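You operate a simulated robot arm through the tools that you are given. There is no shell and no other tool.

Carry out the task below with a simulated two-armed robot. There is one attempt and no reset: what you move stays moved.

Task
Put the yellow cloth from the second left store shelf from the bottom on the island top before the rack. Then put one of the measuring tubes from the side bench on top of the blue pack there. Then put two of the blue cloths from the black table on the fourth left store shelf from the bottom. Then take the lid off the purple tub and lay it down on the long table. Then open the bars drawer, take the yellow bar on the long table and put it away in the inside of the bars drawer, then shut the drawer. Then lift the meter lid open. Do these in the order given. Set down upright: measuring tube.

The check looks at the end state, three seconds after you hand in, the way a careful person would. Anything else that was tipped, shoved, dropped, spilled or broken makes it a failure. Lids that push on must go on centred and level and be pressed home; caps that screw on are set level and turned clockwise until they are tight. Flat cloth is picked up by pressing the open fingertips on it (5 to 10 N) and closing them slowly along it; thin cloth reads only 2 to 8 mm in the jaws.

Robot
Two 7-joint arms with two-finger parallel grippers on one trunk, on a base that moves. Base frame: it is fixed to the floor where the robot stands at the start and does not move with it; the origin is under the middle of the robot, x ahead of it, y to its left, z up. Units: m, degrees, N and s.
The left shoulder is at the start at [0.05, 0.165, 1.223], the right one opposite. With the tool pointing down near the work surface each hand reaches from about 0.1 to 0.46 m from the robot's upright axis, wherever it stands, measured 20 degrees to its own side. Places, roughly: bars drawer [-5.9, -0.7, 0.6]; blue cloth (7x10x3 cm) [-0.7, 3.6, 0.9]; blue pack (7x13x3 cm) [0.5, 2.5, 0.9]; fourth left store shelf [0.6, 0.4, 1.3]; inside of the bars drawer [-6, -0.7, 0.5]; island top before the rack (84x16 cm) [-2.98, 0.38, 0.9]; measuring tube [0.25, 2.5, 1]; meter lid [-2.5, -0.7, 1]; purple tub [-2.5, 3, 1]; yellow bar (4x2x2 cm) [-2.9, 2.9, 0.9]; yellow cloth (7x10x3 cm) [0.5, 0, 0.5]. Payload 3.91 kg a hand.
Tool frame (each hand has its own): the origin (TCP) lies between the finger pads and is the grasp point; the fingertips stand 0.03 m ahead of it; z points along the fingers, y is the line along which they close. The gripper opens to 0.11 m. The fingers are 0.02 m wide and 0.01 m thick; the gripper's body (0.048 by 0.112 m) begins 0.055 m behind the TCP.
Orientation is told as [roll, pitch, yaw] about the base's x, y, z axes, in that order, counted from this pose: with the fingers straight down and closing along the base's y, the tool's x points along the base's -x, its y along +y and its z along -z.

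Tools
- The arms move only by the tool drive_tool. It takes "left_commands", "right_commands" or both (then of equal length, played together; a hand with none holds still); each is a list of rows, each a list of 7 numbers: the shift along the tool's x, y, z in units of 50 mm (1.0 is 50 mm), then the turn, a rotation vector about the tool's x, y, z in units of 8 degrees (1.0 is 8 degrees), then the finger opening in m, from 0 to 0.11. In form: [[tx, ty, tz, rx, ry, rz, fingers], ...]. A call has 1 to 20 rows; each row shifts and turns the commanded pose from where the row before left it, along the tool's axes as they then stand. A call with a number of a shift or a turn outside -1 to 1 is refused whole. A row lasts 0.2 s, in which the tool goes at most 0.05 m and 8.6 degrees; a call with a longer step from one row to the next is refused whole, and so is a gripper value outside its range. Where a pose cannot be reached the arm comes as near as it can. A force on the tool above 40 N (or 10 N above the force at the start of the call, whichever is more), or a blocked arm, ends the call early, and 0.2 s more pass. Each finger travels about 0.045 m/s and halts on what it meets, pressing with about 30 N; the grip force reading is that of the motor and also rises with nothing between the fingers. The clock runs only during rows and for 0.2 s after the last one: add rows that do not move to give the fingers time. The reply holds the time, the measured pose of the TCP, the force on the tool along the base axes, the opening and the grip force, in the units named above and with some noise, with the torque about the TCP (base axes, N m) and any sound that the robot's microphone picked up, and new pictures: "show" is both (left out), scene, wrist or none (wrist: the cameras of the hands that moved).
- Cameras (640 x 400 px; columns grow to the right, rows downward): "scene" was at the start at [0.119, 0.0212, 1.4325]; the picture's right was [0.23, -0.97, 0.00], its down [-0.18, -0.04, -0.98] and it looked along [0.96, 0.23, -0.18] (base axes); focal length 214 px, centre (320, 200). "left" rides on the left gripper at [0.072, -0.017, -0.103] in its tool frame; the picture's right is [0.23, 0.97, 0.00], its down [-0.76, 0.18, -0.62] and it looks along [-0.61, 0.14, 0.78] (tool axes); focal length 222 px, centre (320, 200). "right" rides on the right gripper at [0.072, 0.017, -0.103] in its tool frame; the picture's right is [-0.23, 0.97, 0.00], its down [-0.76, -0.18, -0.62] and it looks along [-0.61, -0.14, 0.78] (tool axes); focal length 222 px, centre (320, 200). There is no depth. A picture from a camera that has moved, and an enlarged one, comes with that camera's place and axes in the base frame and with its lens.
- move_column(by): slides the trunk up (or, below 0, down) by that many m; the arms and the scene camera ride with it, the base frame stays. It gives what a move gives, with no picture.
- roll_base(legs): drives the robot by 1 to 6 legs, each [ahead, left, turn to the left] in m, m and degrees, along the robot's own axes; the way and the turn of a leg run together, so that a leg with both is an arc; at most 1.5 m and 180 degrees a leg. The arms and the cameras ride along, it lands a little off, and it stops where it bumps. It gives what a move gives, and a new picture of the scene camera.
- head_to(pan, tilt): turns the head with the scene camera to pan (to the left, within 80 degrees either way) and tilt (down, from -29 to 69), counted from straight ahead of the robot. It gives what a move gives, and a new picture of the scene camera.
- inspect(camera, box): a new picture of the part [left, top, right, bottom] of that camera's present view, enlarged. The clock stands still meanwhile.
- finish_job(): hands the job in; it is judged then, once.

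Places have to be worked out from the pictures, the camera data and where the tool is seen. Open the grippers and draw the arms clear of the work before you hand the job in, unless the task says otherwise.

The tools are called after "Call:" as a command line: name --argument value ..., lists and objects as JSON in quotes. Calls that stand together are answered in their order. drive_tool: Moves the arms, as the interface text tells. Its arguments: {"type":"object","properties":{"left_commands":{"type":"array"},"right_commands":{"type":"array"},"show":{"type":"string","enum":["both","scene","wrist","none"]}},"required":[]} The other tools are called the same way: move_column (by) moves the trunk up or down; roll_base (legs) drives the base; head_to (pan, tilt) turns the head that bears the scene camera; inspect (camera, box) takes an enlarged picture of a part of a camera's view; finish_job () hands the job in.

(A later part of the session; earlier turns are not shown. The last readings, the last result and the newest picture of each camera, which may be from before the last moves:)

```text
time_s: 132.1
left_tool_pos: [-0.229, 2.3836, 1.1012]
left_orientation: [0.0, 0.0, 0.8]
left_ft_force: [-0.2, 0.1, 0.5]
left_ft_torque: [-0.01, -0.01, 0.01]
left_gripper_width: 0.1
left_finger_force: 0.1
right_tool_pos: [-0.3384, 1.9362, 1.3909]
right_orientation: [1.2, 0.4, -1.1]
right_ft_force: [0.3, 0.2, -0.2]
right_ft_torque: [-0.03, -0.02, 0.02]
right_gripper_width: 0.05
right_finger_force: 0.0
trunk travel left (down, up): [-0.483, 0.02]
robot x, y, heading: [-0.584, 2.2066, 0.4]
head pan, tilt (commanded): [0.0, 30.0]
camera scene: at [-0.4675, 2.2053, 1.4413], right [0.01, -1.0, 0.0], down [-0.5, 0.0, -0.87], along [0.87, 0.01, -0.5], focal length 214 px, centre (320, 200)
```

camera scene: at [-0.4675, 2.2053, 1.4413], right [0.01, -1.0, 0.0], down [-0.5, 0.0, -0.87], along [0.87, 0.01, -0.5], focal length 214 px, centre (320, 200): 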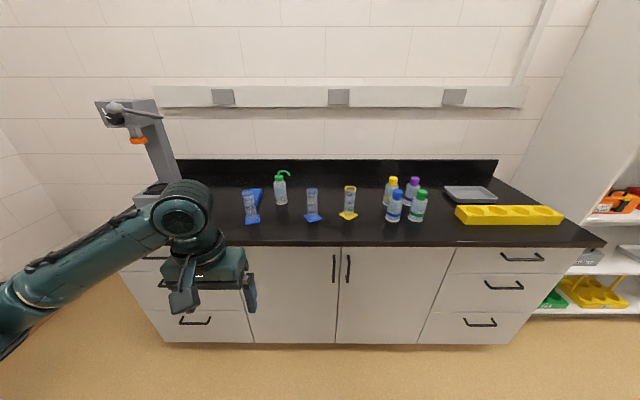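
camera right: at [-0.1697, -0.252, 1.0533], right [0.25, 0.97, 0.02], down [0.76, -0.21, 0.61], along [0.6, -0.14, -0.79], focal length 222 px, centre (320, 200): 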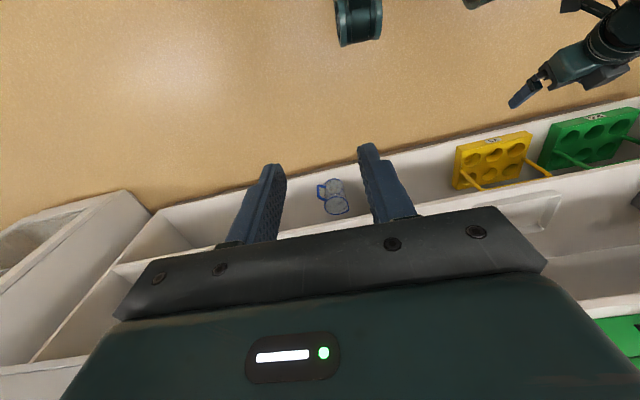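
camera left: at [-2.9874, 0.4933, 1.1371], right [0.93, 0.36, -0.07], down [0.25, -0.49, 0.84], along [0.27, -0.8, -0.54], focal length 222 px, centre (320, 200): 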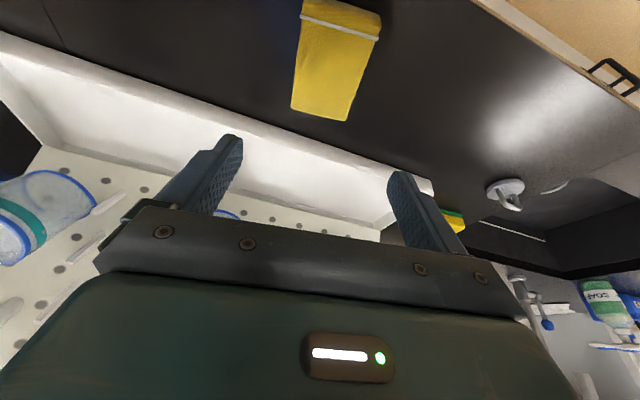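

I see three graduated measuring tubes (two with blue feet, one yellow) and a flat blue object behind the left one. I'll zoom in.

Call:
inspect --camera "scene" --box '[210, 150, 370, 250]'

```text
4.00 times, centred on (290, 200) of scene
camera zoom: at [-0.4675, 2.2053, 1.4413], right [0.01, -1.0, 0.0], down [-0.5, 0.0, -0.87], along [0.87, 0.01, -0.5], focal length 858 px, centre (440, 200)
```

zoom: 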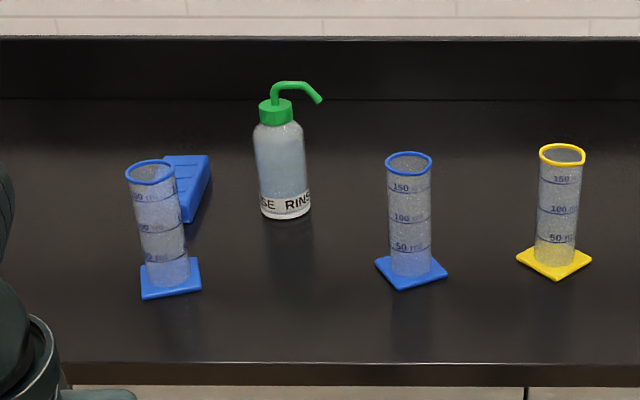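

The left tube is at ≈[0.289, 2.504], about 14 cm tall (top z≈1.04), and the blue pack lies behind it at x≈0.42–0.54, y≈2.54. I'll sidestep left to line up the left arm, extend the hand and tilt it ~55° forward for more reach.

Call:
roll_base --legs '[[0, 0.14, -0.4]]'

Call:
drive_tool --left_commands '[[-0.95, 0, 0, 0, 0, 0, 0.1], [-0.95, 0, 0, 0, 0, 0, 0.1], [-0.6, 0, 0, 0, -1, 0, 0.1], [0, 0, 0, 0, -1, 0, 0.1], [0, 0, 0, 0, -1, 0, 0.1], [0, 0, 0, 0, -1, 0, 0.1], [0, 0, 0, 0, -1, 0, 0.1], [0, 0, 0, 0, -1, 0, 0.1], [0, 0, 0, 0, -0.9, 0, 0.1], [0, 0, 0, 0, 0, 0, 0.1]]' --show "both"

```text
time_s: 134.0
left_tool_pos: [-0.2283, 2.524, 1.1014]
left_orientation: [0.0, 0.0, 0.5]
left_ft_force: [0.1, 0.2, 1.1]
left_ft_torque: [-0.01, -0.01, 0.04]
left_gripper_width: 0.0998
left_finger_force: 0.1
right_tool_pos: [-0.3424, 2.0767, 1.3917]
right_orientation: [1.2, 0.4, -1.6]
right_ft_force: [0.6, -0.1, 0.5]
right_ft_torque: [-0.03, 0.02, -0.02]
right_gripper_width: 0.0503
right_finger_force: 0.1
trunk travel left (down, up): [-0.483, 0.02]
robot x, y, heading: [-0.5878, 2.3469, -0.2]
head pan, tilt (commanded): [0.0, 30.0]
camera scene: at [-0.4678, 2.3467, 1.4412], right [0.0, -1.0, 0.0], down [-0.5, 0.0, -0.87], along [0.87, 0.0, -0.5], focal length 214 px, centre (320, 200)
```

scene: 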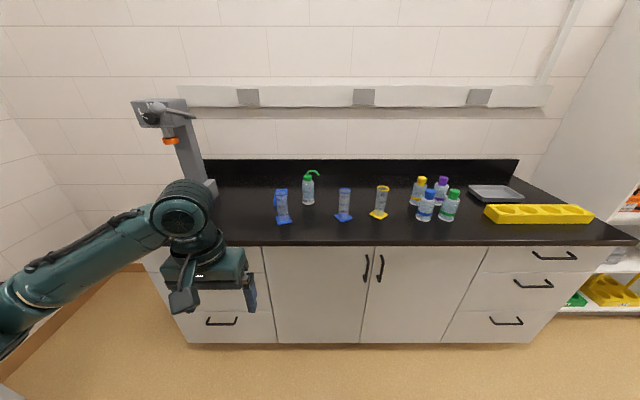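

```text
time_s: 136.2
left_tool_pos: [-0.1028, 2.5247, 1.1015]
left_orientation: [-0.1, -55.2, 0.2]
left_ft_force: [0.2, 0.4, -0.1]
left_ft_torque: [-0.01, 0.0, 0.01]
left_gripper_width: 0.1002
left_finger_force: 0.1
right_tool_pos: [-0.3416, 2.076, 1.3902]
right_orientation: [1.3, 0.3, -1.7]
right_ft_force: [0.0, 0.6, -0.7]
right_ft_torque: [0.02, -0.02, -0.02]
right_gripper_width: 0.0498
right_finger_force: 0.2
trunk travel left (down, up): [-0.483, 0.02]
robot x, y, heading: [-0.5856, 2.3444, -0.0]
head pan, tilt (commanded): [0.0, 30.0]
camera scene: at [-0.4677, 2.3463, 1.4412], right [0.0, -1.0, 0.0], down [-0.5, 0.0, -0.87], along [0.87, 0.0, -0.5], focal length 214 px, centre (320, 200)
camera left: at [-0.2287, 2.5057, 1.101], right [-0.14, 0.97, -0.19], down [-0.08, 0.18, 0.98], along [0.99, 0.15, 0.05], focal length 222 px, centre (320, 200)
```

scene: 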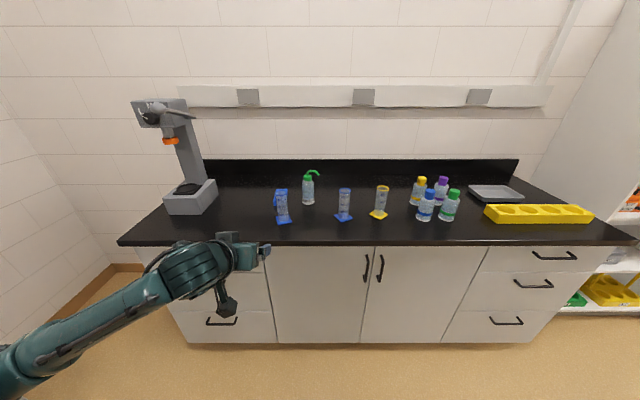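
left: 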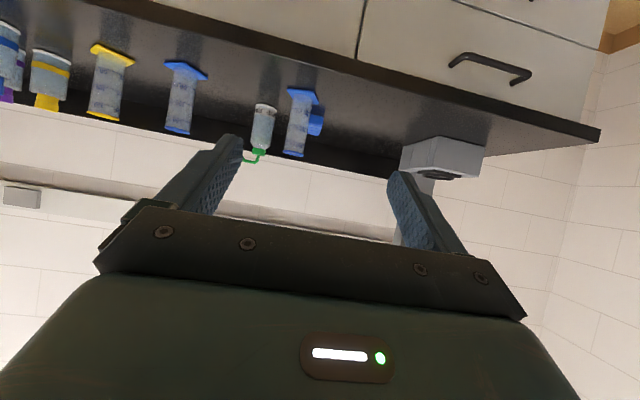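

The hand is tilted and the row of tubes is visible. I'll zoom both cameras to refine the left tube's and pack's positions.

Call:
inspect --camera "scene" --box '[240, 150, 360, 240]'

Call:
inspect --camera "left" --box '[220, 60, 380, 180]'

```text
4.44 times, centred on (300, 195) of scene
camera zoom: at [-0.4677, 2.3463, 1.4412], right [0.0, -1.0, 0.0], down [-0.5, 0.0, -0.87], along [0.87, 0.0, -0.5], focal length 953 px, centre (409, 222)
```

zoom: 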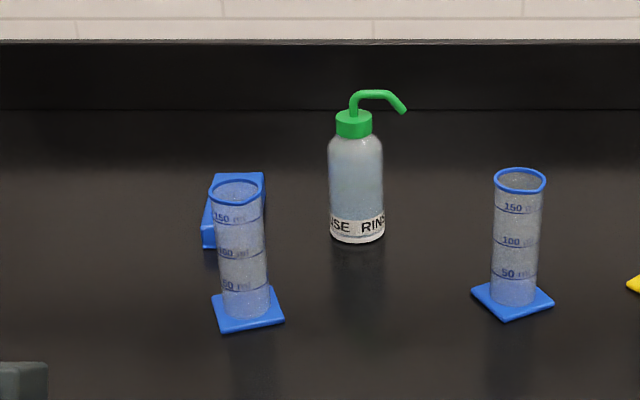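

```text
3.33 times, centred on (300, 120) of left
camera zoom: at [-0.2287, 2.5057, 1.101], right [-0.14, 0.97, -0.19], down [-0.08, 0.18, 0.98], along [0.99, 0.15, 0.05], focal length 740 px, centre (387, 467)
```

zoom: 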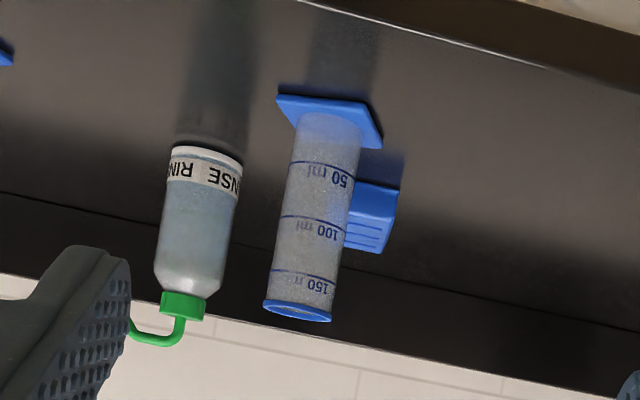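

Both views agree: left tube at ≈(0.284, 2.502), top z≈1.036, foot ≈5.8 cm square turned ~26°; pack centre ≈(0.477, 2.543), top z≈0.928, 6×12.4 cm, yaw ≈4.6°. I'll move the base in so the open hand is just in front of the tube.

Call:
roll_base --legs '[[0, -0.022, 0], [0.31, 0, 0]]'

Call:
inspect --camera "left" --box '[0, 0, 640, 400]'

```text
time_s: 138.8
left_tool_pos: [0.2024, 2.5052, 1.102]
left_orientation: [0.0, -55.1, 0.6]
left_ft_force: [-0.1, -0.8, -0.9]
left_ft_torque: [0.02, 0.0, -0.03]
left_gripper_width: 0.1003
left_finger_force: 0.0
right_tool_pos: [-0.035, 2.0562, 1.3905]
right_orientation: [1.2, 0.4, -1.3]
right_ft_force: [-0.4, -0.2, -0.1]
right_ft_torque: [0.0, 0.05, 0.01]
right_gripper_width: 0.0501
right_finger_force: 0.1
trunk travel left (down, up): [-0.483, 0.02]
robot x, y, heading: [-0.2816, 2.327, 0.3]
head pan, tilt (commanded): [0.0, 30.0]
camera scene: at [-0.1615, 2.325, 1.4412], right [0.0, -1.0, 0.0], down [-0.5, 0.0, -0.87], along [0.87, 0.0, -0.5], focal length 214 px, centre (320, 200)
```

scene: 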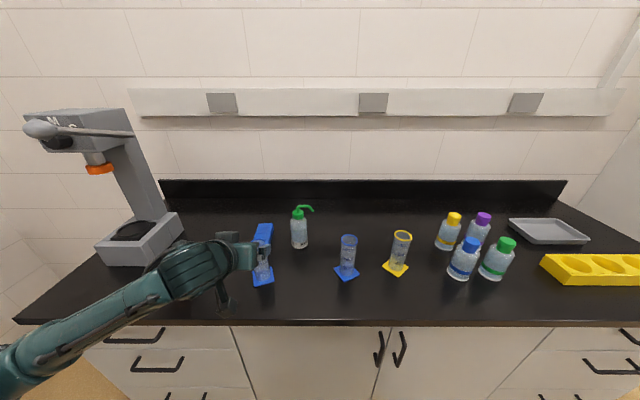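

```text
1.00 times, centred on (320, 200) of left (not enlarged: the box is as wide or as high as the picture)
camera zoom: at [0.0766, 2.4857, 1.101], right [-0.14, 0.97, -0.19], down [-0.08, 0.18, 0.98], along [0.99, 0.15, 0.05], focal length 222 px, centre (320, 200)
```

zoom: 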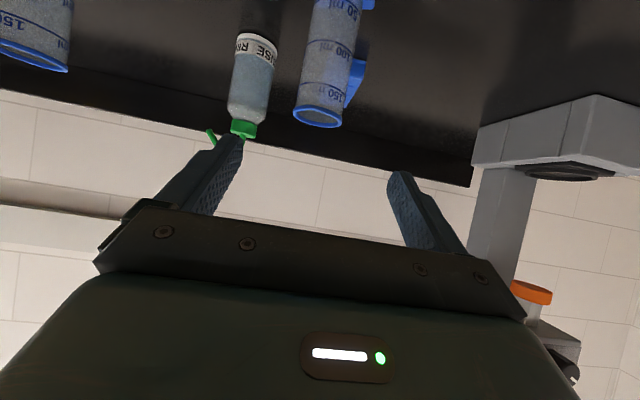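

The tube re-measures at (0.283, 2.500). I'll lower the hand to z≈0.985 in front of it, then check before sliding the fingers around it.

Call:
drive_tool --left_commands '[[0.639, -0.03, 0.448, 0, 0, 0, 0.1], [0.639, -0.03, 0.448, 0, 0, 0, 0.1], [0.639, -0.03, 0.448, 0, 0, 0, 0.1], [0, 0, 0, 0, 0, 0, 0.1]]' --show "both"

```text
time_s: 139.8
left_tool_pos: [0.2036, 2.5009, 0.9841]
left_orientation: [0.1, -55.2, 0.6]
left_ft_force: [-0.3, 0.0, -0.7]
left_ft_torque: [0.03, 0.0, 0.01]
left_gripper_width: 0.1
left_finger_force: 0.0
right_tool_pos: [-0.0343, 2.0554, 1.3914]
right_orientation: [1.2, 0.4, -1.3]
right_ft_force: [0.1, -0.4, -0.3]
right_ft_torque: [0.01, -0.03, 0.0]
right_gripper_width: 0.0501
right_finger_force: 0.0
trunk travel left (down, up): [-0.483, 0.02]
robot x, y, heading: [-0.2809, 2.3235, 0.1]
head pan, tilt (commanded): [0.0, 30.0]
camera scene: at [-0.1621, 2.325, 1.4412], right [0.0, -1.0, 0.0], down [-0.5, 0.0, -0.87], along [0.87, 0.0, -0.5], focal length 214 px, centre (320, 200)
camera left: at [0.0777, 2.4817, 0.984], right [-0.14, 0.97, -0.19], down [-0.08, 0.18, 0.98], along [0.99, 0.15, 0.05], focal length 222 px, centre (320, 200)
```

scene: 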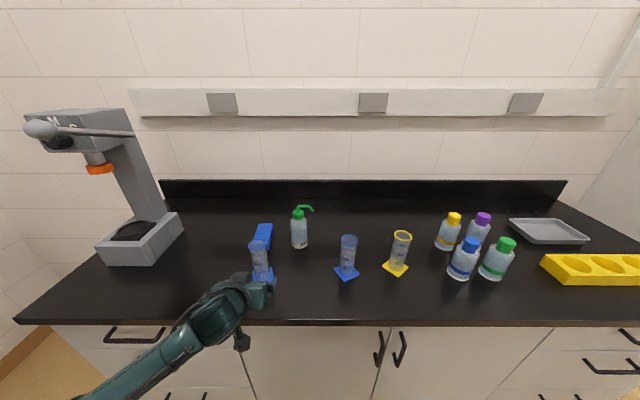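
left: 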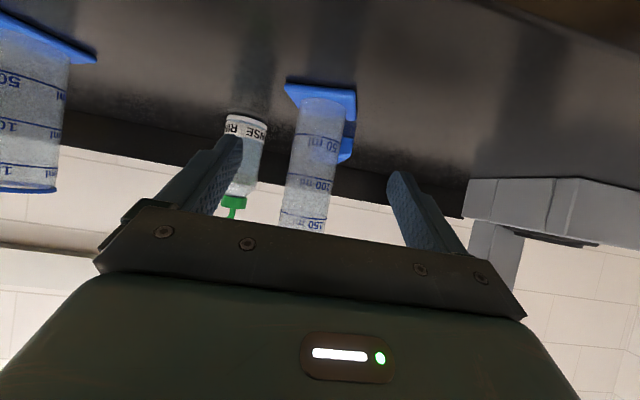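

The tube is centred between the open fingers. I'll advance 8 cm so it sits at the TCP.

Call:
drive_tool --left_commands '[[-0.23, 0, 0.328, 0, 0, 0, 0.1], [-0.23, 0, 0.328, 0, 0, 0, 0.1], [-0.23, 0, 0.328, 0, 0, 0, 0.1], [-0.23, 0, 0.328, 0, 0, 0, 0.1], [0, 0, 0, 0, 0, 0, 0.1]]' --show "both"

```text
time_s: 141.0
left_tool_pos: [0.2839, 2.5011, 0.9864]
left_orientation: [0.0, -55.2, 0.6]
left_ft_force: [0.8, 0.0, 0.4]
left_ft_torque: [-0.02, -0.01, -0.02]
left_gripper_width: 0.0999
left_finger_force: 0.0
right_tool_pos: [-0.0356, 2.0563, 1.3905]
right_orientation: [1.3, 0.3, -1.3]
right_ft_force: [-0.2, 0.9, -0.1]
right_ft_torque: [0.0, -0.01, 0.0]
right_gripper_width: 0.05
right_finger_force: 0.1
trunk travel left (down, up): [-0.483, 0.02]
robot x, y, heading: [-0.2825, 2.3266, 0.2]
head pan, tilt (commanded): [0.0, 30.0]
camera scene: at [-0.1624, 2.3251, 1.4412], right [0.0, -1.0, 0.0], down [-0.5, 0.0, -0.87], along [0.87, 0.0, -0.5], focal length 214 px, centre (320, 200)
camera left: at [0.1574, 2.4831, 0.9853], right [-0.14, 0.97, -0.19], down [-0.08, 0.18, 0.98], along [0.99, 0.15, 0.05], focal length 222 px, centre (320, 200)
```

scene: 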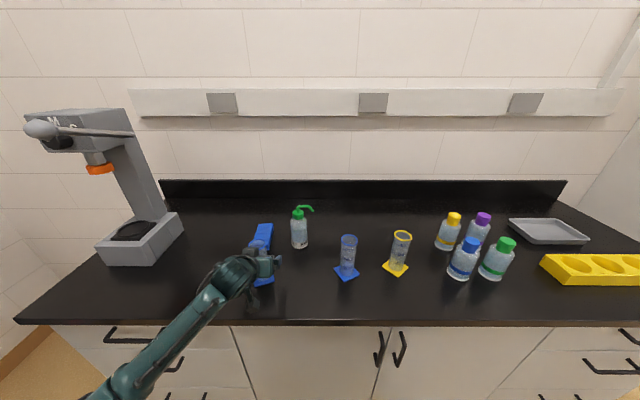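
left: 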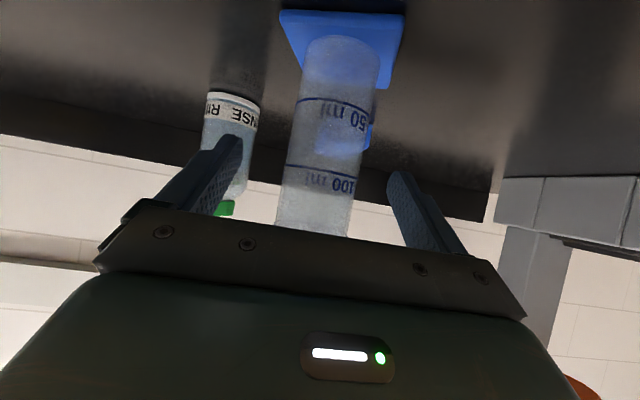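

The tube stands between the pads. I'll close slowly.

Call:
drive_tool --left_commands '[[0, 0, 0, 0, 0, 0, 0.09], [0, 0, 0, 0, 0, 0, 0.08], [0, 0, 0, 0, 0, 0, 0.07], [0, 0, 0, 0, 0, 0, 0.06], [0, 0, 0, 0, 0, 0, 0.053], [0, 0, 0, 0, 0, 0, 0.047], [0, 0, 0, 0, 0, 0, 0.042], [0, 0, 0, 0, 0, 0, 0.036], [0, 0, 0, 0, 0, 0, 0.03], [0, 0, 0, 0, 0, 0, 0.03]]' --show "wrist"

```text
time_s: 143.2
left_tool_pos: [0.2825, 2.501, 0.9854]
left_orientation: [0.0, -55.1, 0.6]
left_ft_force: [-0.8, 0.8, -0.6]
left_ft_torque: [-0.03, 0.06, -0.03]
left_gripper_width: 0.0423
left_finger_force: 30.4
right_tool_pos: [-0.0361, 2.0553, 1.3907]
right_orientation: [1.2, 0.3, -1.3]
right_ft_force: [-0.6, 0.8, 0.0]
right_ft_torque: [-0.02, 0.02, 0.0]
right_gripper_width: 0.0501
right_finger_force: 0.1
trunk travel left (down, up): [-0.483, 0.02]
robot x, y, heading: [-0.2796, 2.3257, 0.2]
head pan, tilt (commanded): [0.0, 30.0]
camera left: at [0.1572, 2.4831, 0.9852], right [-0.14, 0.97, -0.19], down [-0.08, 0.18, 0.98], along [0.99, 0.15, 0.05], focal length 222 px, centre (320, 200)
```

left: 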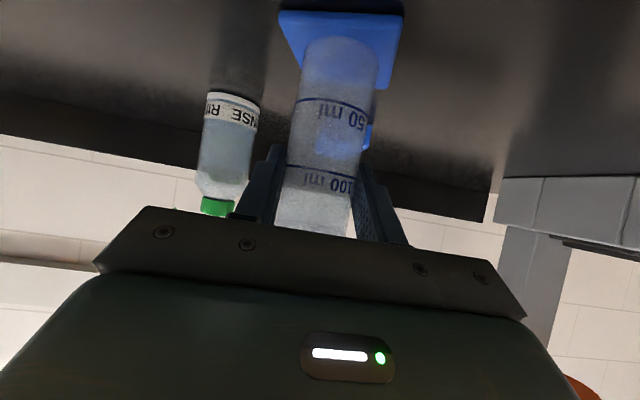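

Tube gripped at 4.2 cm. I'll lift it 9 cm and check that it hangs upright.

Call:
drive_tool --left_commands '[[-0.164, 0, -0.115, 0, 0, 0, 0.03], [-0.327, 0, -0.229, 0, 0, 0, 0.03], [-0.491, 0, -0.344, 0, 0, 0, 0.03], [-0.491, 0, -0.344, 0, 0, 0, 0.03], [0, 0, 0, 0, 0, 0, 0.03]]' --show "both"

```text
time_s: 144.4
left_tool_pos: [0.2814, 2.5024, 1.075]
left_orientation: [0.1, -55.3, 0.6]
left_ft_force: [-0.7, 0.7, -0.4]
left_ft_torque: [-0.02, 0.03, -0.02]
left_gripper_width: 0.0423
left_finger_force: 29.9
right_tool_pos: [-0.0343, 2.0558, 1.3905]
right_orientation: [1.1, 0.5, -1.3]
right_ft_force: [-0.2, -0.4, 0.1]
right_ft_torque: [-0.02, 0.04, -0.01]
right_gripper_width: 0.0499
right_finger_force: 0.1
trunk travel left (down, up): [-0.483, 0.02]
robot x, y, heading: [-0.2825, 2.3235, 0.1]
head pan, tilt (commanded): [0.0, 30.0]
camera scene: at [-0.1621, 2.3252, 1.4412], right [0.0, -1.0, 0.0], down [-0.5, 0.0, -0.87], along [0.87, 0.0, -0.5], focal length 214 px, centre (320, 200)
camera left: at [0.156, 2.4825, 1.0748], right [-0.14, 0.97, -0.19], down [-0.08, 0.18, 0.98], along [0.99, 0.15, 0.05], focal length 222 px, centre (320, 200)
```

scene: 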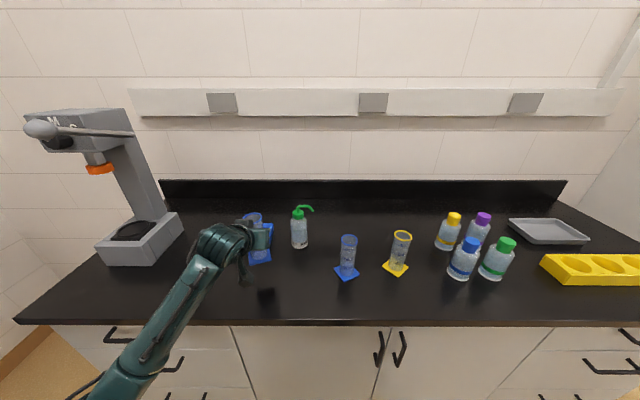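
left: 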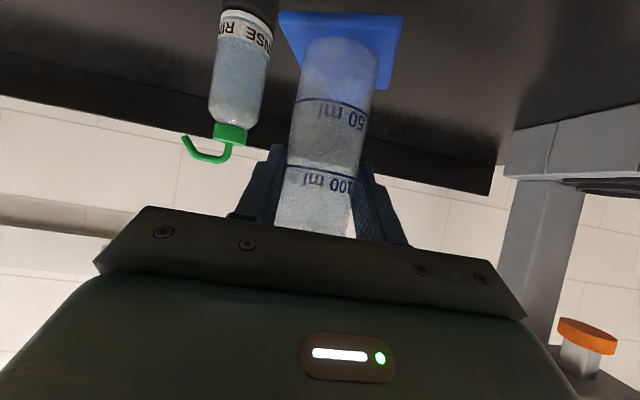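

The tube is held upright. I'll rotate it −18° about the vertical so its square foot lines up with the pack, and refine my view of the pack from here.

Call:
drive_tool --left_commands '[[0, 0, 0, 0.614, 0, 0.43, 0.03], [0, 0, 0, 0.614, 0, 0.43, 0.03], [0, 0, 0, 0.614, 0, 0.43, 0.03], [0, 0, 0, 0, 0, 0, 0.03]]' --show "wrist"

Call:
inspect --camera "scene" --box '[200, 190, 330, 290]'

```text
time_s: 145.4
left_tool_pos: [0.2818, 2.5013, 1.0759]
left_orientation: [0.1, -55.1, -17.7]
left_ft_force: [0.4, 0.7, 0.2]
left_ft_torque: [0.02, 0.0, 0.02]
left_gripper_width: 0.0422
left_finger_force: 30.5
right_tool_pos: [-0.0348, 2.0558, 1.3904]
right_orientation: [1.2, 0.4, -1.3]
right_ft_force: [0.2, 0.5, -1.0]
right_ft_torque: [0.02, 0.02, -0.03]
right_gripper_width: 0.0502
right_finger_force: 0.1
trunk travel left (down, up): [-0.483, 0.02]
robot x, y, heading: [-0.2822, 2.3228, 0.0]
head pan, tilt (commanded): [0.0, 30.0]
camera left: at [0.157, 2.5223, 1.075], right [0.17, 0.97, -0.18], down [-0.02, 0.19, 0.98], along [0.99, -0.16, 0.05], focal length 222 px, centre (320, 200)
```

left: 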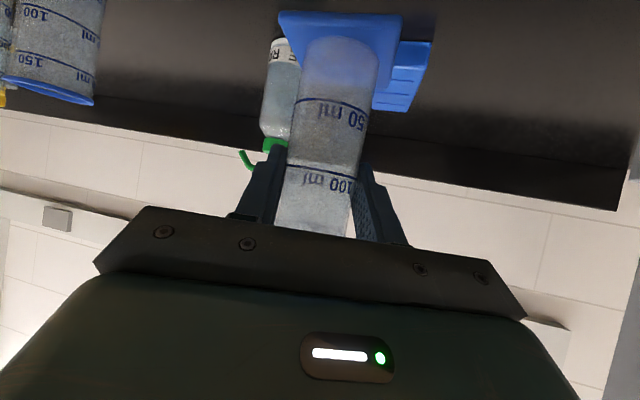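

```text
4.00 times, centred on (265, 240) of scene
camera zoom: at [-0.1621, 2.3248, 1.4412], right [0.0, -1.0, 0.0], down [-0.5, 0.0, -0.87], along [0.87, 0.0, -0.5], focal length 858 px, centre (540, 40)
```

zoom: 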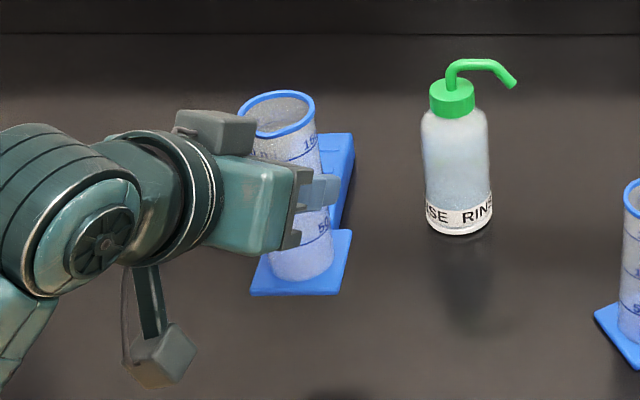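

The foot now looks square to the bench and pack. I'll drive the base ahead 0.15 m and left 0.04 m, then check the alignment over the pack.

Call:
roll_base --legs '[[0, 0.04, 0], [0.15, 0, 0]]'

Call:
inspect --camera "left" --box '[0, 0, 640, 400]'

Call:
head_to --pan 20 --tilt 35

```text
time_s: 147.4
left_tool_pos: [0.4326, 2.5422, 1.0752]
left_orientation: [0.1, -55.2, -17.4]
left_ft_force: [0.7, 0.2, 0.1]
left_ft_torque: [-0.01, 0.01, -0.03]
left_gripper_width: 0.0424
left_finger_force: 29.8
right_tool_pos: [0.1175, 2.0971, 1.3909]
right_orientation: [1.2, 0.4, -1.4]
right_ft_force: [-1.1, 0.5, 0.8]
right_ft_torque: [-0.01, 0.01, 0.01]
right_gripper_width: 0.0502
right_finger_force: 0.1
trunk travel left (down, up): [-0.483, 0.02]
robot x, y, heading: [-0.1291, 2.3618, 0.3]
head pan, tilt (commanded): [0.0, 30.0]
camera scene: at [-0.0113, 2.3665, 1.4411], right [0.0, -1.0, 0.0], down [-0.5, 0.0, -0.87], along [0.87, 0.0, -0.5], focal length 214 px, centre (320, 200)
```

scene: 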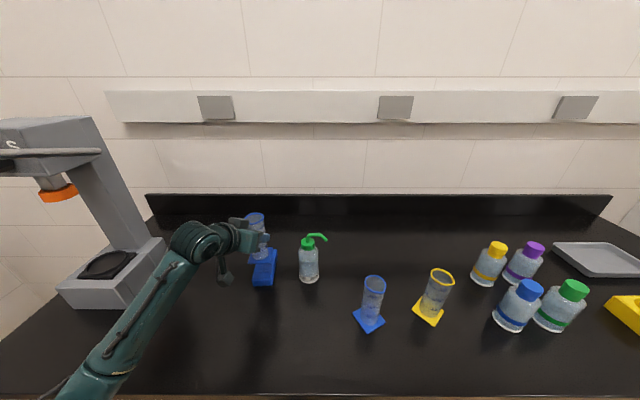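

```text
1.00 times, centred on (320, 200) of left (not enlarged: the box is as wide or as high as the picture)
camera zoom: at [0.3072, 2.5638, 1.0747], right [0.17, 0.97, -0.19], down [-0.02, 0.19, 0.98], along [0.99, -0.16, 0.05], focal length 222 px, centre (320, 200)
```

zoom: 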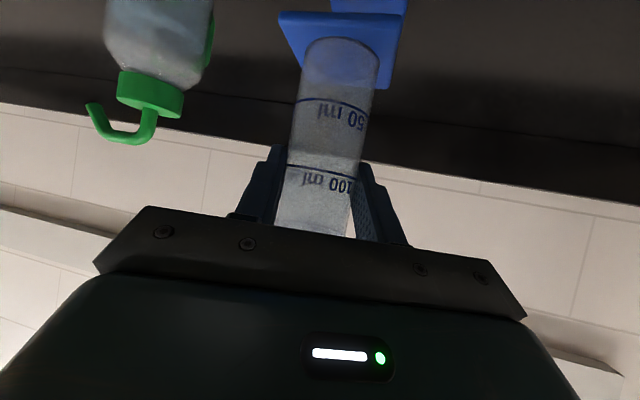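

```text
time_s: 148.2
left_tool_pos: [0.4327, 2.5432, 1.0748]
left_orientation: [0.2, -55.1, -17.5]
left_ft_force: [0.7, -0.2, -0.3]
left_ft_torque: [-0.01, 0.02, 0.0]
left_gripper_width: 0.042
left_finger_force: 29.5
right_tool_pos: [0.1147, 2.0974, 1.3914]
right_orientation: [1.2, 0.3, -1.3]
right_ft_force: [-0.5, -0.2, -0.1]
right_ft_torque: [0.01, -0.01, 0.0]
right_gripper_width: 0.0501
right_finger_force: 0.1
trunk travel left (down, up): [-0.483, 0.02]
robot x, y, heading: [-0.1316, 2.3654, 0.4]
head pan, tilt (commanded): [20.0, 35.0]
camera scene: at [-0.0201, 2.3964, 1.4334], right [0.35, -0.94, 0.0], down [-0.54, -0.2, -0.82], along [0.77, 0.28, -0.57], focal length 214 px, centre (320, 200)
```

scene: 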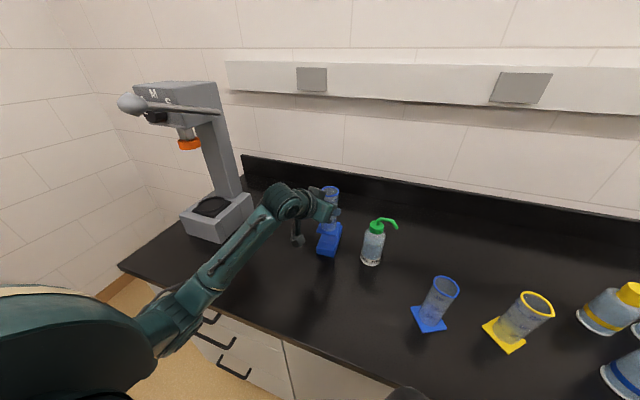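

No bump. I'll zoom to see the pack and the tube foot relative to each other.

Call:
inspect --camera "scene" --box '[270, 170, 400, 270]'

```text
4.00 times, centred on (335, 220) of scene
camera zoom: at [-0.0201, 2.3964, 1.4334], right [0.35, -0.94, 0.0], down [-0.54, -0.2, -0.82], along [0.77, 0.28, -0.57], focal length 858 px, centre (260, 120)
```

zoom: 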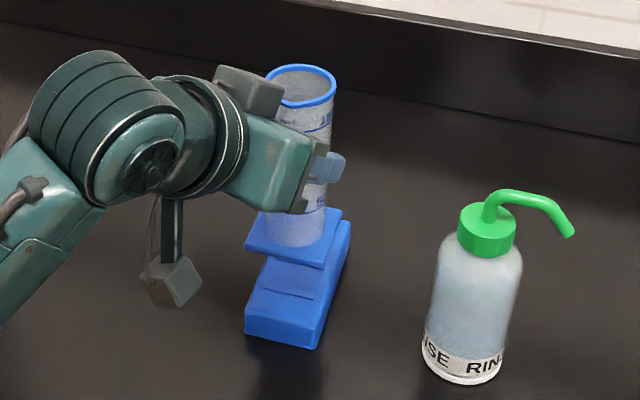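

The tube centre is at about (0.442, 2.540) and the pack top's centre line at y≈2.5445. I'll roll the base ahead 28 mm, nudge 4 mm in y, and lower with the trunk by 4 cm.

Call:
roll_base --legs '[[0.028, 0.004, 0]]'

Call:
inspect --camera "scene" --box '[260, 170, 390, 270]'

```text
time_s: 149.2
left_tool_pos: [0.4532, 2.546, 1.075]
left_orientation: [0.2, -55.1, -17.6]
left_ft_force: [-0.5, -0.8, -0.8]
left_ft_torque: [0.0, 0.02, 0.02]
left_gripper_width: 0.0422
left_finger_force: 29.8
right_tool_pos: [0.1372, 2.1008, 1.3897]
right_orientation: [1.3, 0.3, -1.4]
right_ft_force: [-1.6, 0.3, 0.3]
right_ft_torque: [0.0, -0.05, -0.02]
right_gripper_width: 0.0499
right_finger_force: 0.1
trunk travel left (down, up): [-0.483, 0.02]
robot x, y, heading: [-0.1108, 2.3694, 0.3]
head pan, tilt (commanded): [20.0, 35.0]
stopped in leg 1: the robot was blocked; the commanded pose is now the measured one
camera scene: at [0.0009, 2.4, 1.4335], right [0.35, -0.94, 0.0], down [-0.54, -0.2, -0.82], along [0.77, 0.28, -0.57], focal length 214 px, centre (320, 200)
```

scene: 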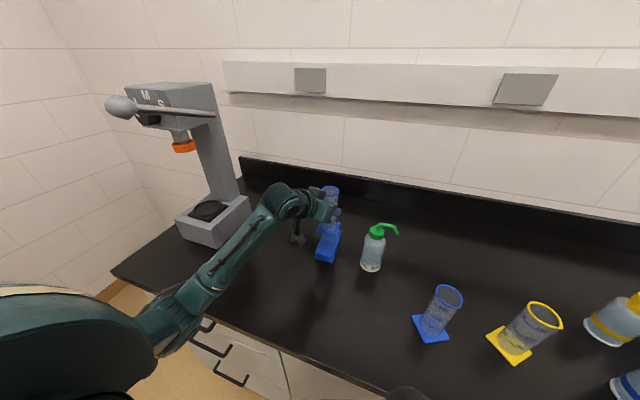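

```text
4.00 times, centred on (325, 220) of scene
camera zoom: at [0.0009, 2.4, 1.4335], right [0.35, -0.94, 0.0], down [-0.54, -0.2, -0.82], along [0.77, 0.28, -0.57], focal length 858 px, centre (300, 120)
```

zoom: 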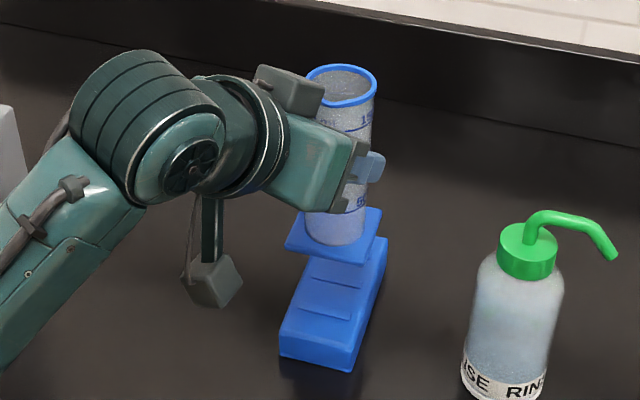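

The base bumped lightly at x=-0.11, but the tube centre is now at ≈(0.462, 2.543), fully over the pack. I'll lower with the trunk 4 cm, then finish with the arm.

Call:
move_column --by -0.04

Call:
inspect --camera "scene" --box '[260, 170, 390, 270]'

Call:
inspect --camera "left" --box '[160, 0, 560, 250]'

```text
time_s: 150.0
left_tool_pos: [0.4541, 2.5458, 1.035]
left_orientation: [0.2, -55.2, -17.5]
left_ft_force: [0.0, 0.7, -0.2]
left_ft_torque: [0.01, -0.01, -0.01]
left_gripper_width: 0.0422
left_finger_force: 29.6
right_tool_pos: [0.1383, 2.1, 1.351]
right_orientation: [1.2, 0.4, -1.4]
right_ft_force: [0.1, -0.7, 0.5]
right_ft_torque: [-0.05, -0.02, 0.02]
right_gripper_width: 0.0502
right_finger_force: 0.1
trunk travel left (down, up): [-0.443, 0.06]
robot x, y, heading: [-0.1095, 2.3703, 0.2]
head pan, tilt (commanded): [20.0, 35.0]
```

```text
4.00 times, centred on (325, 220) of scene
camera zoom: at [0.0017, 2.4001, 1.3934], right [0.35, -0.94, 0.0], down [-0.54, -0.2, -0.82], along [0.77, 0.28, -0.57], focal length 858 px, centre (300, 120)
```

zoom: 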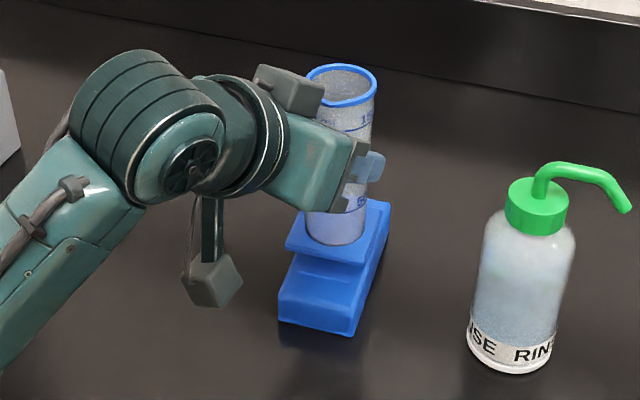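

```text
1.60 times, centred on (360, 125) of left
camera zoom: at [0.3288, 2.5672, 1.0352], right [0.17, 0.97, -0.18], down [-0.02, 0.19, 0.98], along [0.99, -0.16, 0.05], focal length 355 px, centre (256, 320)
```

zoom: 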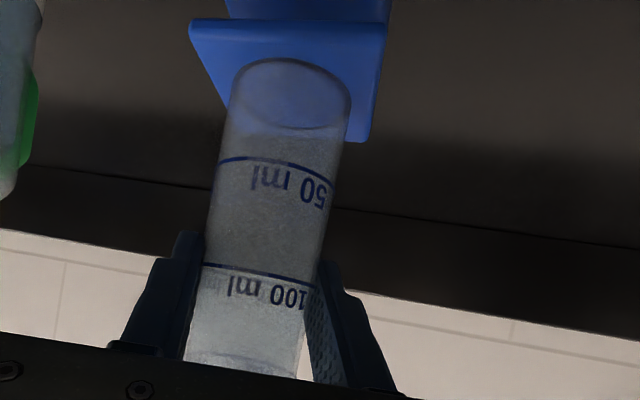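

In both views the foot is centred on the pack within a millimetre or two. I'll lower the last 2 cm with the arm in small steps.

Call:
drive_tool --left_commands '[[0.131, 0, 0.092, 0, 0, 0, 0.03], [0.115, 0, 0.08, 0, 0, 0, 0.03], [0, 0, 0, 0, 0, 0, 0.03]]' --show "none"

Call:
drive_tool --left_commands '[[0.033, 0, 0.023, 0, 0, 0, 0.03], [0, 0, 0, 0, 0, 0, 0.03]]' --show "none"

Call:
drive_tool --left_commands '[[0.033, 0, 0.023, 0, 0, 0, 0.03], [0, 0, 0, 0, 0, 0, 0.03]]' --show "none"

```text
time_s: 150.8
left_tool_pos: [0.4532, 2.5468, 1.0206]
left_orientation: [0.2, -55.2, -17.4]
left_ft_force: [-0.5, 0.0, 0.3]
left_ft_torque: [-0.01, -0.01, -0.02]
left_gripper_width: 0.0422
left_finger_force: 30.1
right_tool_pos: [0.137, 2.1007, 1.3497]
right_orientation: [1.3, 0.5, -1.4]
right_ft_force: [0.2, -0.6, 0.4]
right_ft_torque: [0.01, 0.0, 0.0]
right_gripper_width: 0.05
right_finger_force: 0.0
trunk travel left (down, up): [-0.443, 0.06]
robot x, y, heading: [-0.1094, 2.372, 0.3]
head pan, tilt (commanded): [20.0, 35.0]
```

```text
time_s: 151.4
left_tool_pos: [0.454, 2.5461, 1.017]
left_orientation: [0.2, -55.2, -17.5]
left_ft_force: [-0.1, 0.3, -0.6]
left_ft_torque: [-0.01, 0.04, 0.02]
left_gripper_width: 0.0421
left_finger_force: 29.5
right_tool_pos: [0.1372, 2.1011, 1.3502]
right_orientation: [1.3, 0.4, -1.4]
right_ft_force: [-0.1, 0.4, 0.7]
right_ft_torque: [0.0, -0.02, -0.01]
right_gripper_width: 0.0499
right_finger_force: 0.1
trunk travel left (down, up): [-0.443, 0.06]
robot x, y, heading: [-0.1083, 2.3673, -0.0]
head pan, tilt (commanded): [20.0, 35.0]
```

```text
time_s: 152.0
left_tool_pos: [0.4543, 2.5462, 1.0159]
left_orientation: [0.2, -55.2, -17.5]
left_ft_force: [-0.4, 0.8, -0.8]
left_ft_torque: [-0.01, -0.01, -0.01]
left_gripper_width: 0.0419
left_finger_force: 29.6
right_tool_pos: [0.1361, 2.1011, 1.3505]
right_orientation: [1.3, 0.4, -1.4]
right_ft_force: [-0.1, -0.9, -0.2]
right_ft_torque: [0.01, 0.02, 0.0]
right_gripper_width: 0.0505
right_finger_force: 0.1
trunk travel left (down, up): [-0.443, 0.06]
robot x, y, heading: [-0.1082, 2.3694, 0.2]
head pan, tilt (commanded): [20.0, 35.0]
```

No contact yet at TCP z≈1.016; continuing in 1.5–2 mm steps.

Call:
drive_tool --left_commands '[[0.033, 0, 0.023, 0, 0, 0, 0.03], [0, 0, 0, 0, 0, 0, 0.03]]' --show "none"

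Call:
drive_tool --left_commands '[[0.025, 0, 0.017, 0, 0, 0, 0.03], [0, 0, 0, 0, 0, 0, 0.03]]' --show "none"

```text
time_s: 152.6
left_tool_pos: [0.4539, 2.5463, 1.0154]
left_orientation: [0.3, -55.3, -17.5]
left_ft_force: [0.9, -0.9, 4.1]
left_ft_torque: [-0.25, 0.01, 0.01]
left_gripper_width: 0.0419
left_finger_force: 30.1
right_tool_pos: [0.1371, 2.1002, 1.3502]
right_orientation: [1.3, 0.5, -1.3]
right_ft_force: [0.7, -0.2, -0.3]
right_ft_torque: [0.01, 0.0, 0.01]
right_gripper_width: 0.0502
right_finger_force: 0.0
trunk travel left (down, up): [-0.443, 0.06]
robot x, y, heading: [-0.1102, 2.3719, 0.3]
head pan, tilt (commanded): [20.0, 35.0]
```

```text
time_s: 153.2
left_tool_pos: [0.4545, 2.5473, 1.0152]
left_orientation: [0.4, -55.7, -17.7]
left_ft_force: [1.7, 3.0, 14.8]
left_ft_torque: [-0.22, -0.02, 0.0]
left_gripper_width: 0.0419
left_finger_force: 30.3
right_tool_pos: [0.1367, 2.1003, 1.351]
right_orientation: [1.3, 0.4, -1.5]
right_ft_force: [0.2, -0.5, -1.7]
right_ft_torque: [-0.03, 0.03, -0.03]
right_gripper_width: 0.0501
right_finger_force: 0.1
trunk travel left (down, up): [-0.443, 0.06]
robot x, y, heading: [-0.1114, 2.37, 0.2]
head pan, tilt (commanded): [20.0, 35.0]
```

Foot is on the pack (14.8 N). I'll relax by 1.5 mm, then open the fingers gently and look.

Call:
drive_tool --left_commands '[[-0.028, 0, -0.02, 0, 0, 0, 0.03], [0, 0, 0, 0, 0, 0, 0.045], [0, 0, 0, 0, 0, 0, 0.055], [0, 0, 0, 0, 0, 0, 0.07], [0, 0, 0, 0, 0, 0, 0.09], [0, 0, 0, 0, 0, 0, 0.1], [0, 0, 0, 0, 0, 0, 0.1]]' --show "both"

Call:
inspect --camera "scene" --box '[260, 170, 390, 270]'

```text
time_s: 154.8
left_tool_pos: [0.453, 2.546, 1.0142]
left_orientation: [0.2, -55.1, -17.5]
left_ft_force: [0.6, -0.4, -0.7]
left_ft_torque: [-0.01, -0.01, -0.02]
left_gripper_width: 0.0999
left_finger_force: 0.1
right_tool_pos: [0.138, 2.1003, 1.3502]
right_orientation: [1.3, 0.4, -1.4]
right_ft_force: [0.5, 0.3, -1.1]
right_ft_torque: [-0.02, 0.01, -0.01]
right_gripper_width: 0.0502
right_finger_force: 0.1
trunk travel left (down, up): [-0.443, 0.06]
robot x, y, heading: [-0.1117, 2.3736, 0.2]
head pan, tilt (commanded): [20.0, 35.0]
camera scene: at [0.0019, 2.4001, 1.3934], right [0.35, -0.94, 0.0], down [-0.54, -0.2, -0.82], along [0.77, 0.28, -0.57], focal length 214 px, centre (320, 200)
camera left: at [0.3282, 2.5672, 1.0139], right [0.17, 0.97, -0.18], down [-0.02, 0.19, 0.98], along [0.99, -0.16, 0.05], focal length 222 px, centre (320, 200)
```

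scene: 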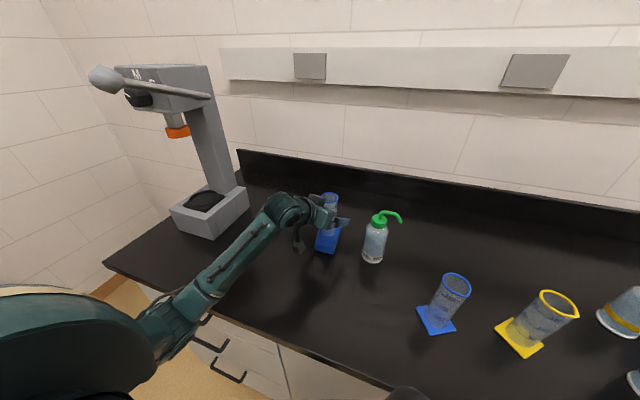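
left: 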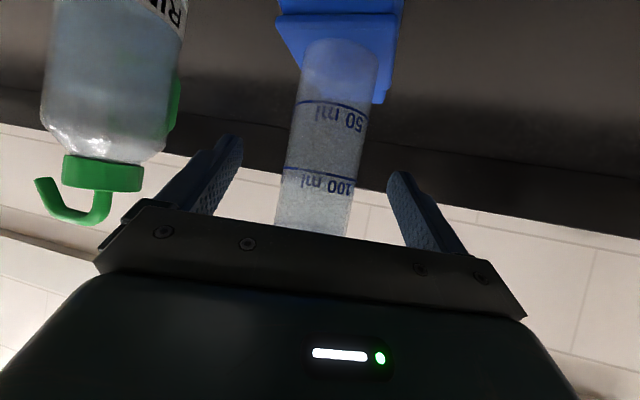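

```text
4.00 times, centred on (325, 220) of scene
camera zoom: at [0.0019, 2.4001, 1.3934], right [0.35, -0.94, 0.0], down [-0.54, -0.2, -0.82], along [0.77, 0.28, -0.57], focal length 858 px, centre (300, 120)
```

zoom: 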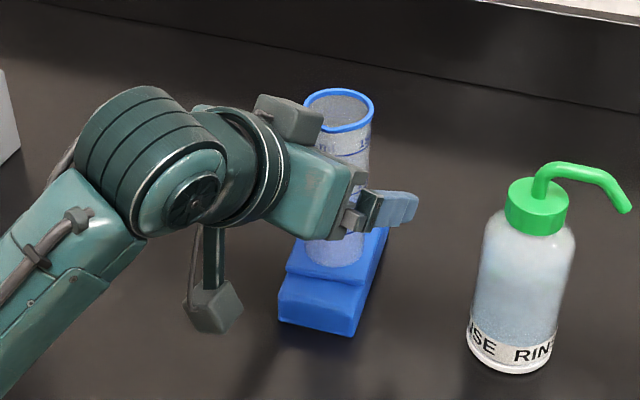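

The tube stands upright on the pack. I'll retreat the open hand straight back along its own heading, then check.

Call:
drive_tool --left_commands '[[0.19, 0, -0.273, 0, 0, 0, 0.1], [0.383, 0, -0.546, 0, 0, 0, 0.1], [0.383, 0, -0.546, 0, 0, 0, 0.1], [0.19, 0, -0.273, 0, 0, 0, 0.1], [0, 0, 0, 0, 0, 0, 0.1]]' --show "both"

Call:
inspect --camera "scene" --box '[260, 170, 390, 270]'

```text
time_s: 156.0
left_tool_pos: [0.3583, 2.5751, 1.0136]
left_orientation: [0.2, -55.2, -17.5]
left_ft_force: [-0.7, -0.3, -0.9]
left_ft_torque: [0.03, 0.03, 0.01]
left_gripper_width: 0.1001
left_finger_force: 0.0
right_tool_pos: [0.1376, 2.1006, 1.3503]
right_orientation: [1.2, 0.5, -1.3]
right_ft_force: [-0.3, -1.0, 0.4]
right_ft_torque: [-0.01, 0.03, 0.0]
right_gripper_width: 0.0501
right_finger_force: 0.1
trunk travel left (down, up): [-0.443, 0.06]
robot x, y, heading: [-0.1086, 2.3644, 0.1]
head pan, tilt (commanded): [20.0, 35.0]
camera scene: at [0.002, 2.4, 1.3934], right [0.35, -0.94, 0.0], down [-0.54, -0.2, -0.82], along [0.77, 0.28, -0.57], focal length 214 px, centre (320, 200)
camera left: at [0.2328, 2.596, 1.0132], right [0.17, 0.97, -0.18], down [-0.02, 0.19, 0.98], along [0.99, -0.16, 0.05], focal length 222 px, centre (320, 200)
```

scene: 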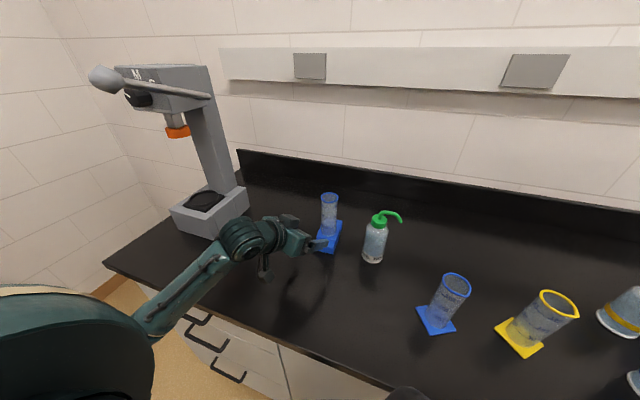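
left: 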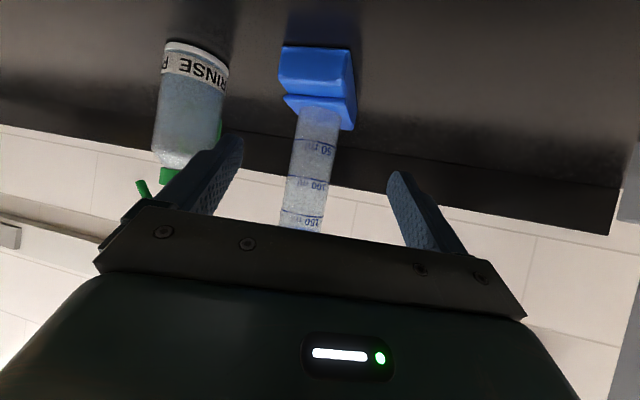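

```text
4.00 times, centred on (325, 220) of scene
camera zoom: at [0.002, 2.4, 1.3934], right [0.35, -0.94, 0.0], down [-0.54, -0.2, -0.82], along [0.77, 0.28, -0.57], focal length 858 px, centre (300, 120)
```

zoom: 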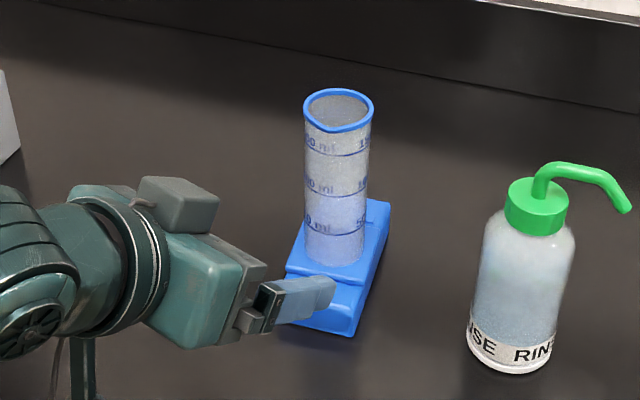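

The tube stands upright and centred on the blue pack. I'll back away from the bench and turn toward the black table.

Call:
roll_base --legs '[[-0.5, 0, 0]]'

Call:
head_to --pan 75 --tilt 25

```text
time_s: 159.0
left_tool_pos: [-0.1442, 2.5741, 1.0128]
left_orientation: [0.2, -55.2, -17.3]
left_ft_force: [-0.2, -0.8, 0.2]
left_ft_torque: [0.0, -0.01, 0.03]
left_gripper_width: 0.0999
left_finger_force: 0.1
right_tool_pos: [-0.3637, 2.0998, 1.3503]
right_orientation: [1.2, 0.4, -1.3]
right_ft_force: [-0.5, 0.4, -0.2]
right_ft_torque: [-0.01, 0.02, -0.06]
right_gripper_width: 0.0501
right_finger_force: 0.1
trunk travel left (down, up): [-0.443, 0.06]
robot x, y, heading: [-0.6131, 2.3681, 0.2]
head pan, tilt (commanded): [20.0, 35.0]
camera scene: at [-0.4997, 2.3982, 1.3935], right [0.35, -0.94, 0.0], down [-0.54, -0.2, -0.82], along [0.77, 0.28, -0.57], focal length 214 px, centre (320, 200)
```

scene: 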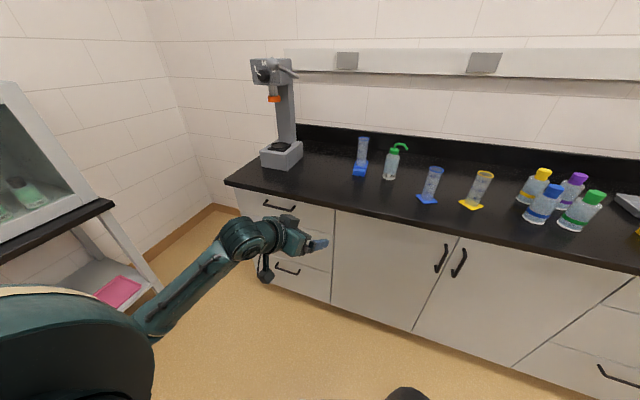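

```text
time_s: 160.2
left_tool_pos: [-0.1441, 2.5739, 1.0137]
left_orientation: [0.1, -55.2, -17.4]
left_ft_force: [0.3, 0.1, 1.1]
left_ft_torque: [0.01, -0.02, 0.0]
left_gripper_width: 0.0998
left_finger_force: 0.0
right_tool_pos: [-0.3617, 2.1004, 1.3498]
right_orientation: [1.3, 0.4, -1.3]
right_ft_force: [-0.1, -0.1, 0.0]
right_ft_torque: [0.0, -0.02, -0.01]
right_gripper_width: 0.0501
right_finger_force: 0.1
trunk travel left (down, up): [-0.443, 0.06]
robot x, y, heading: [-0.6138, 2.3697, 0.4]
head pan, tilt (commanded): [75.0, 25.0]
camera scene: at [-0.5584, 2.4568, 1.4092], right [0.97, -0.26, 0.0], down [-0.11, -0.41, -0.91], along [0.23, 0.88, -0.42], focal length 214 px, centre (320, 200)
```

scene: 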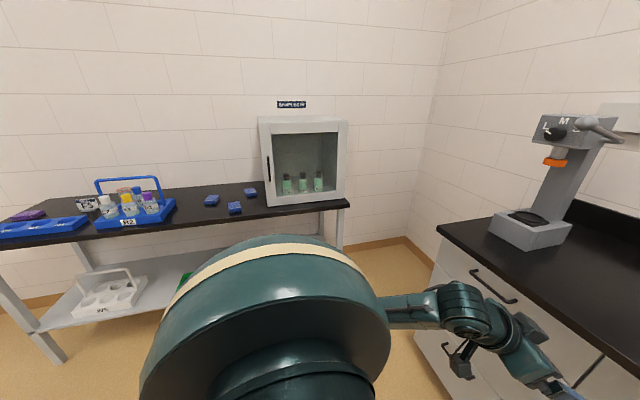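

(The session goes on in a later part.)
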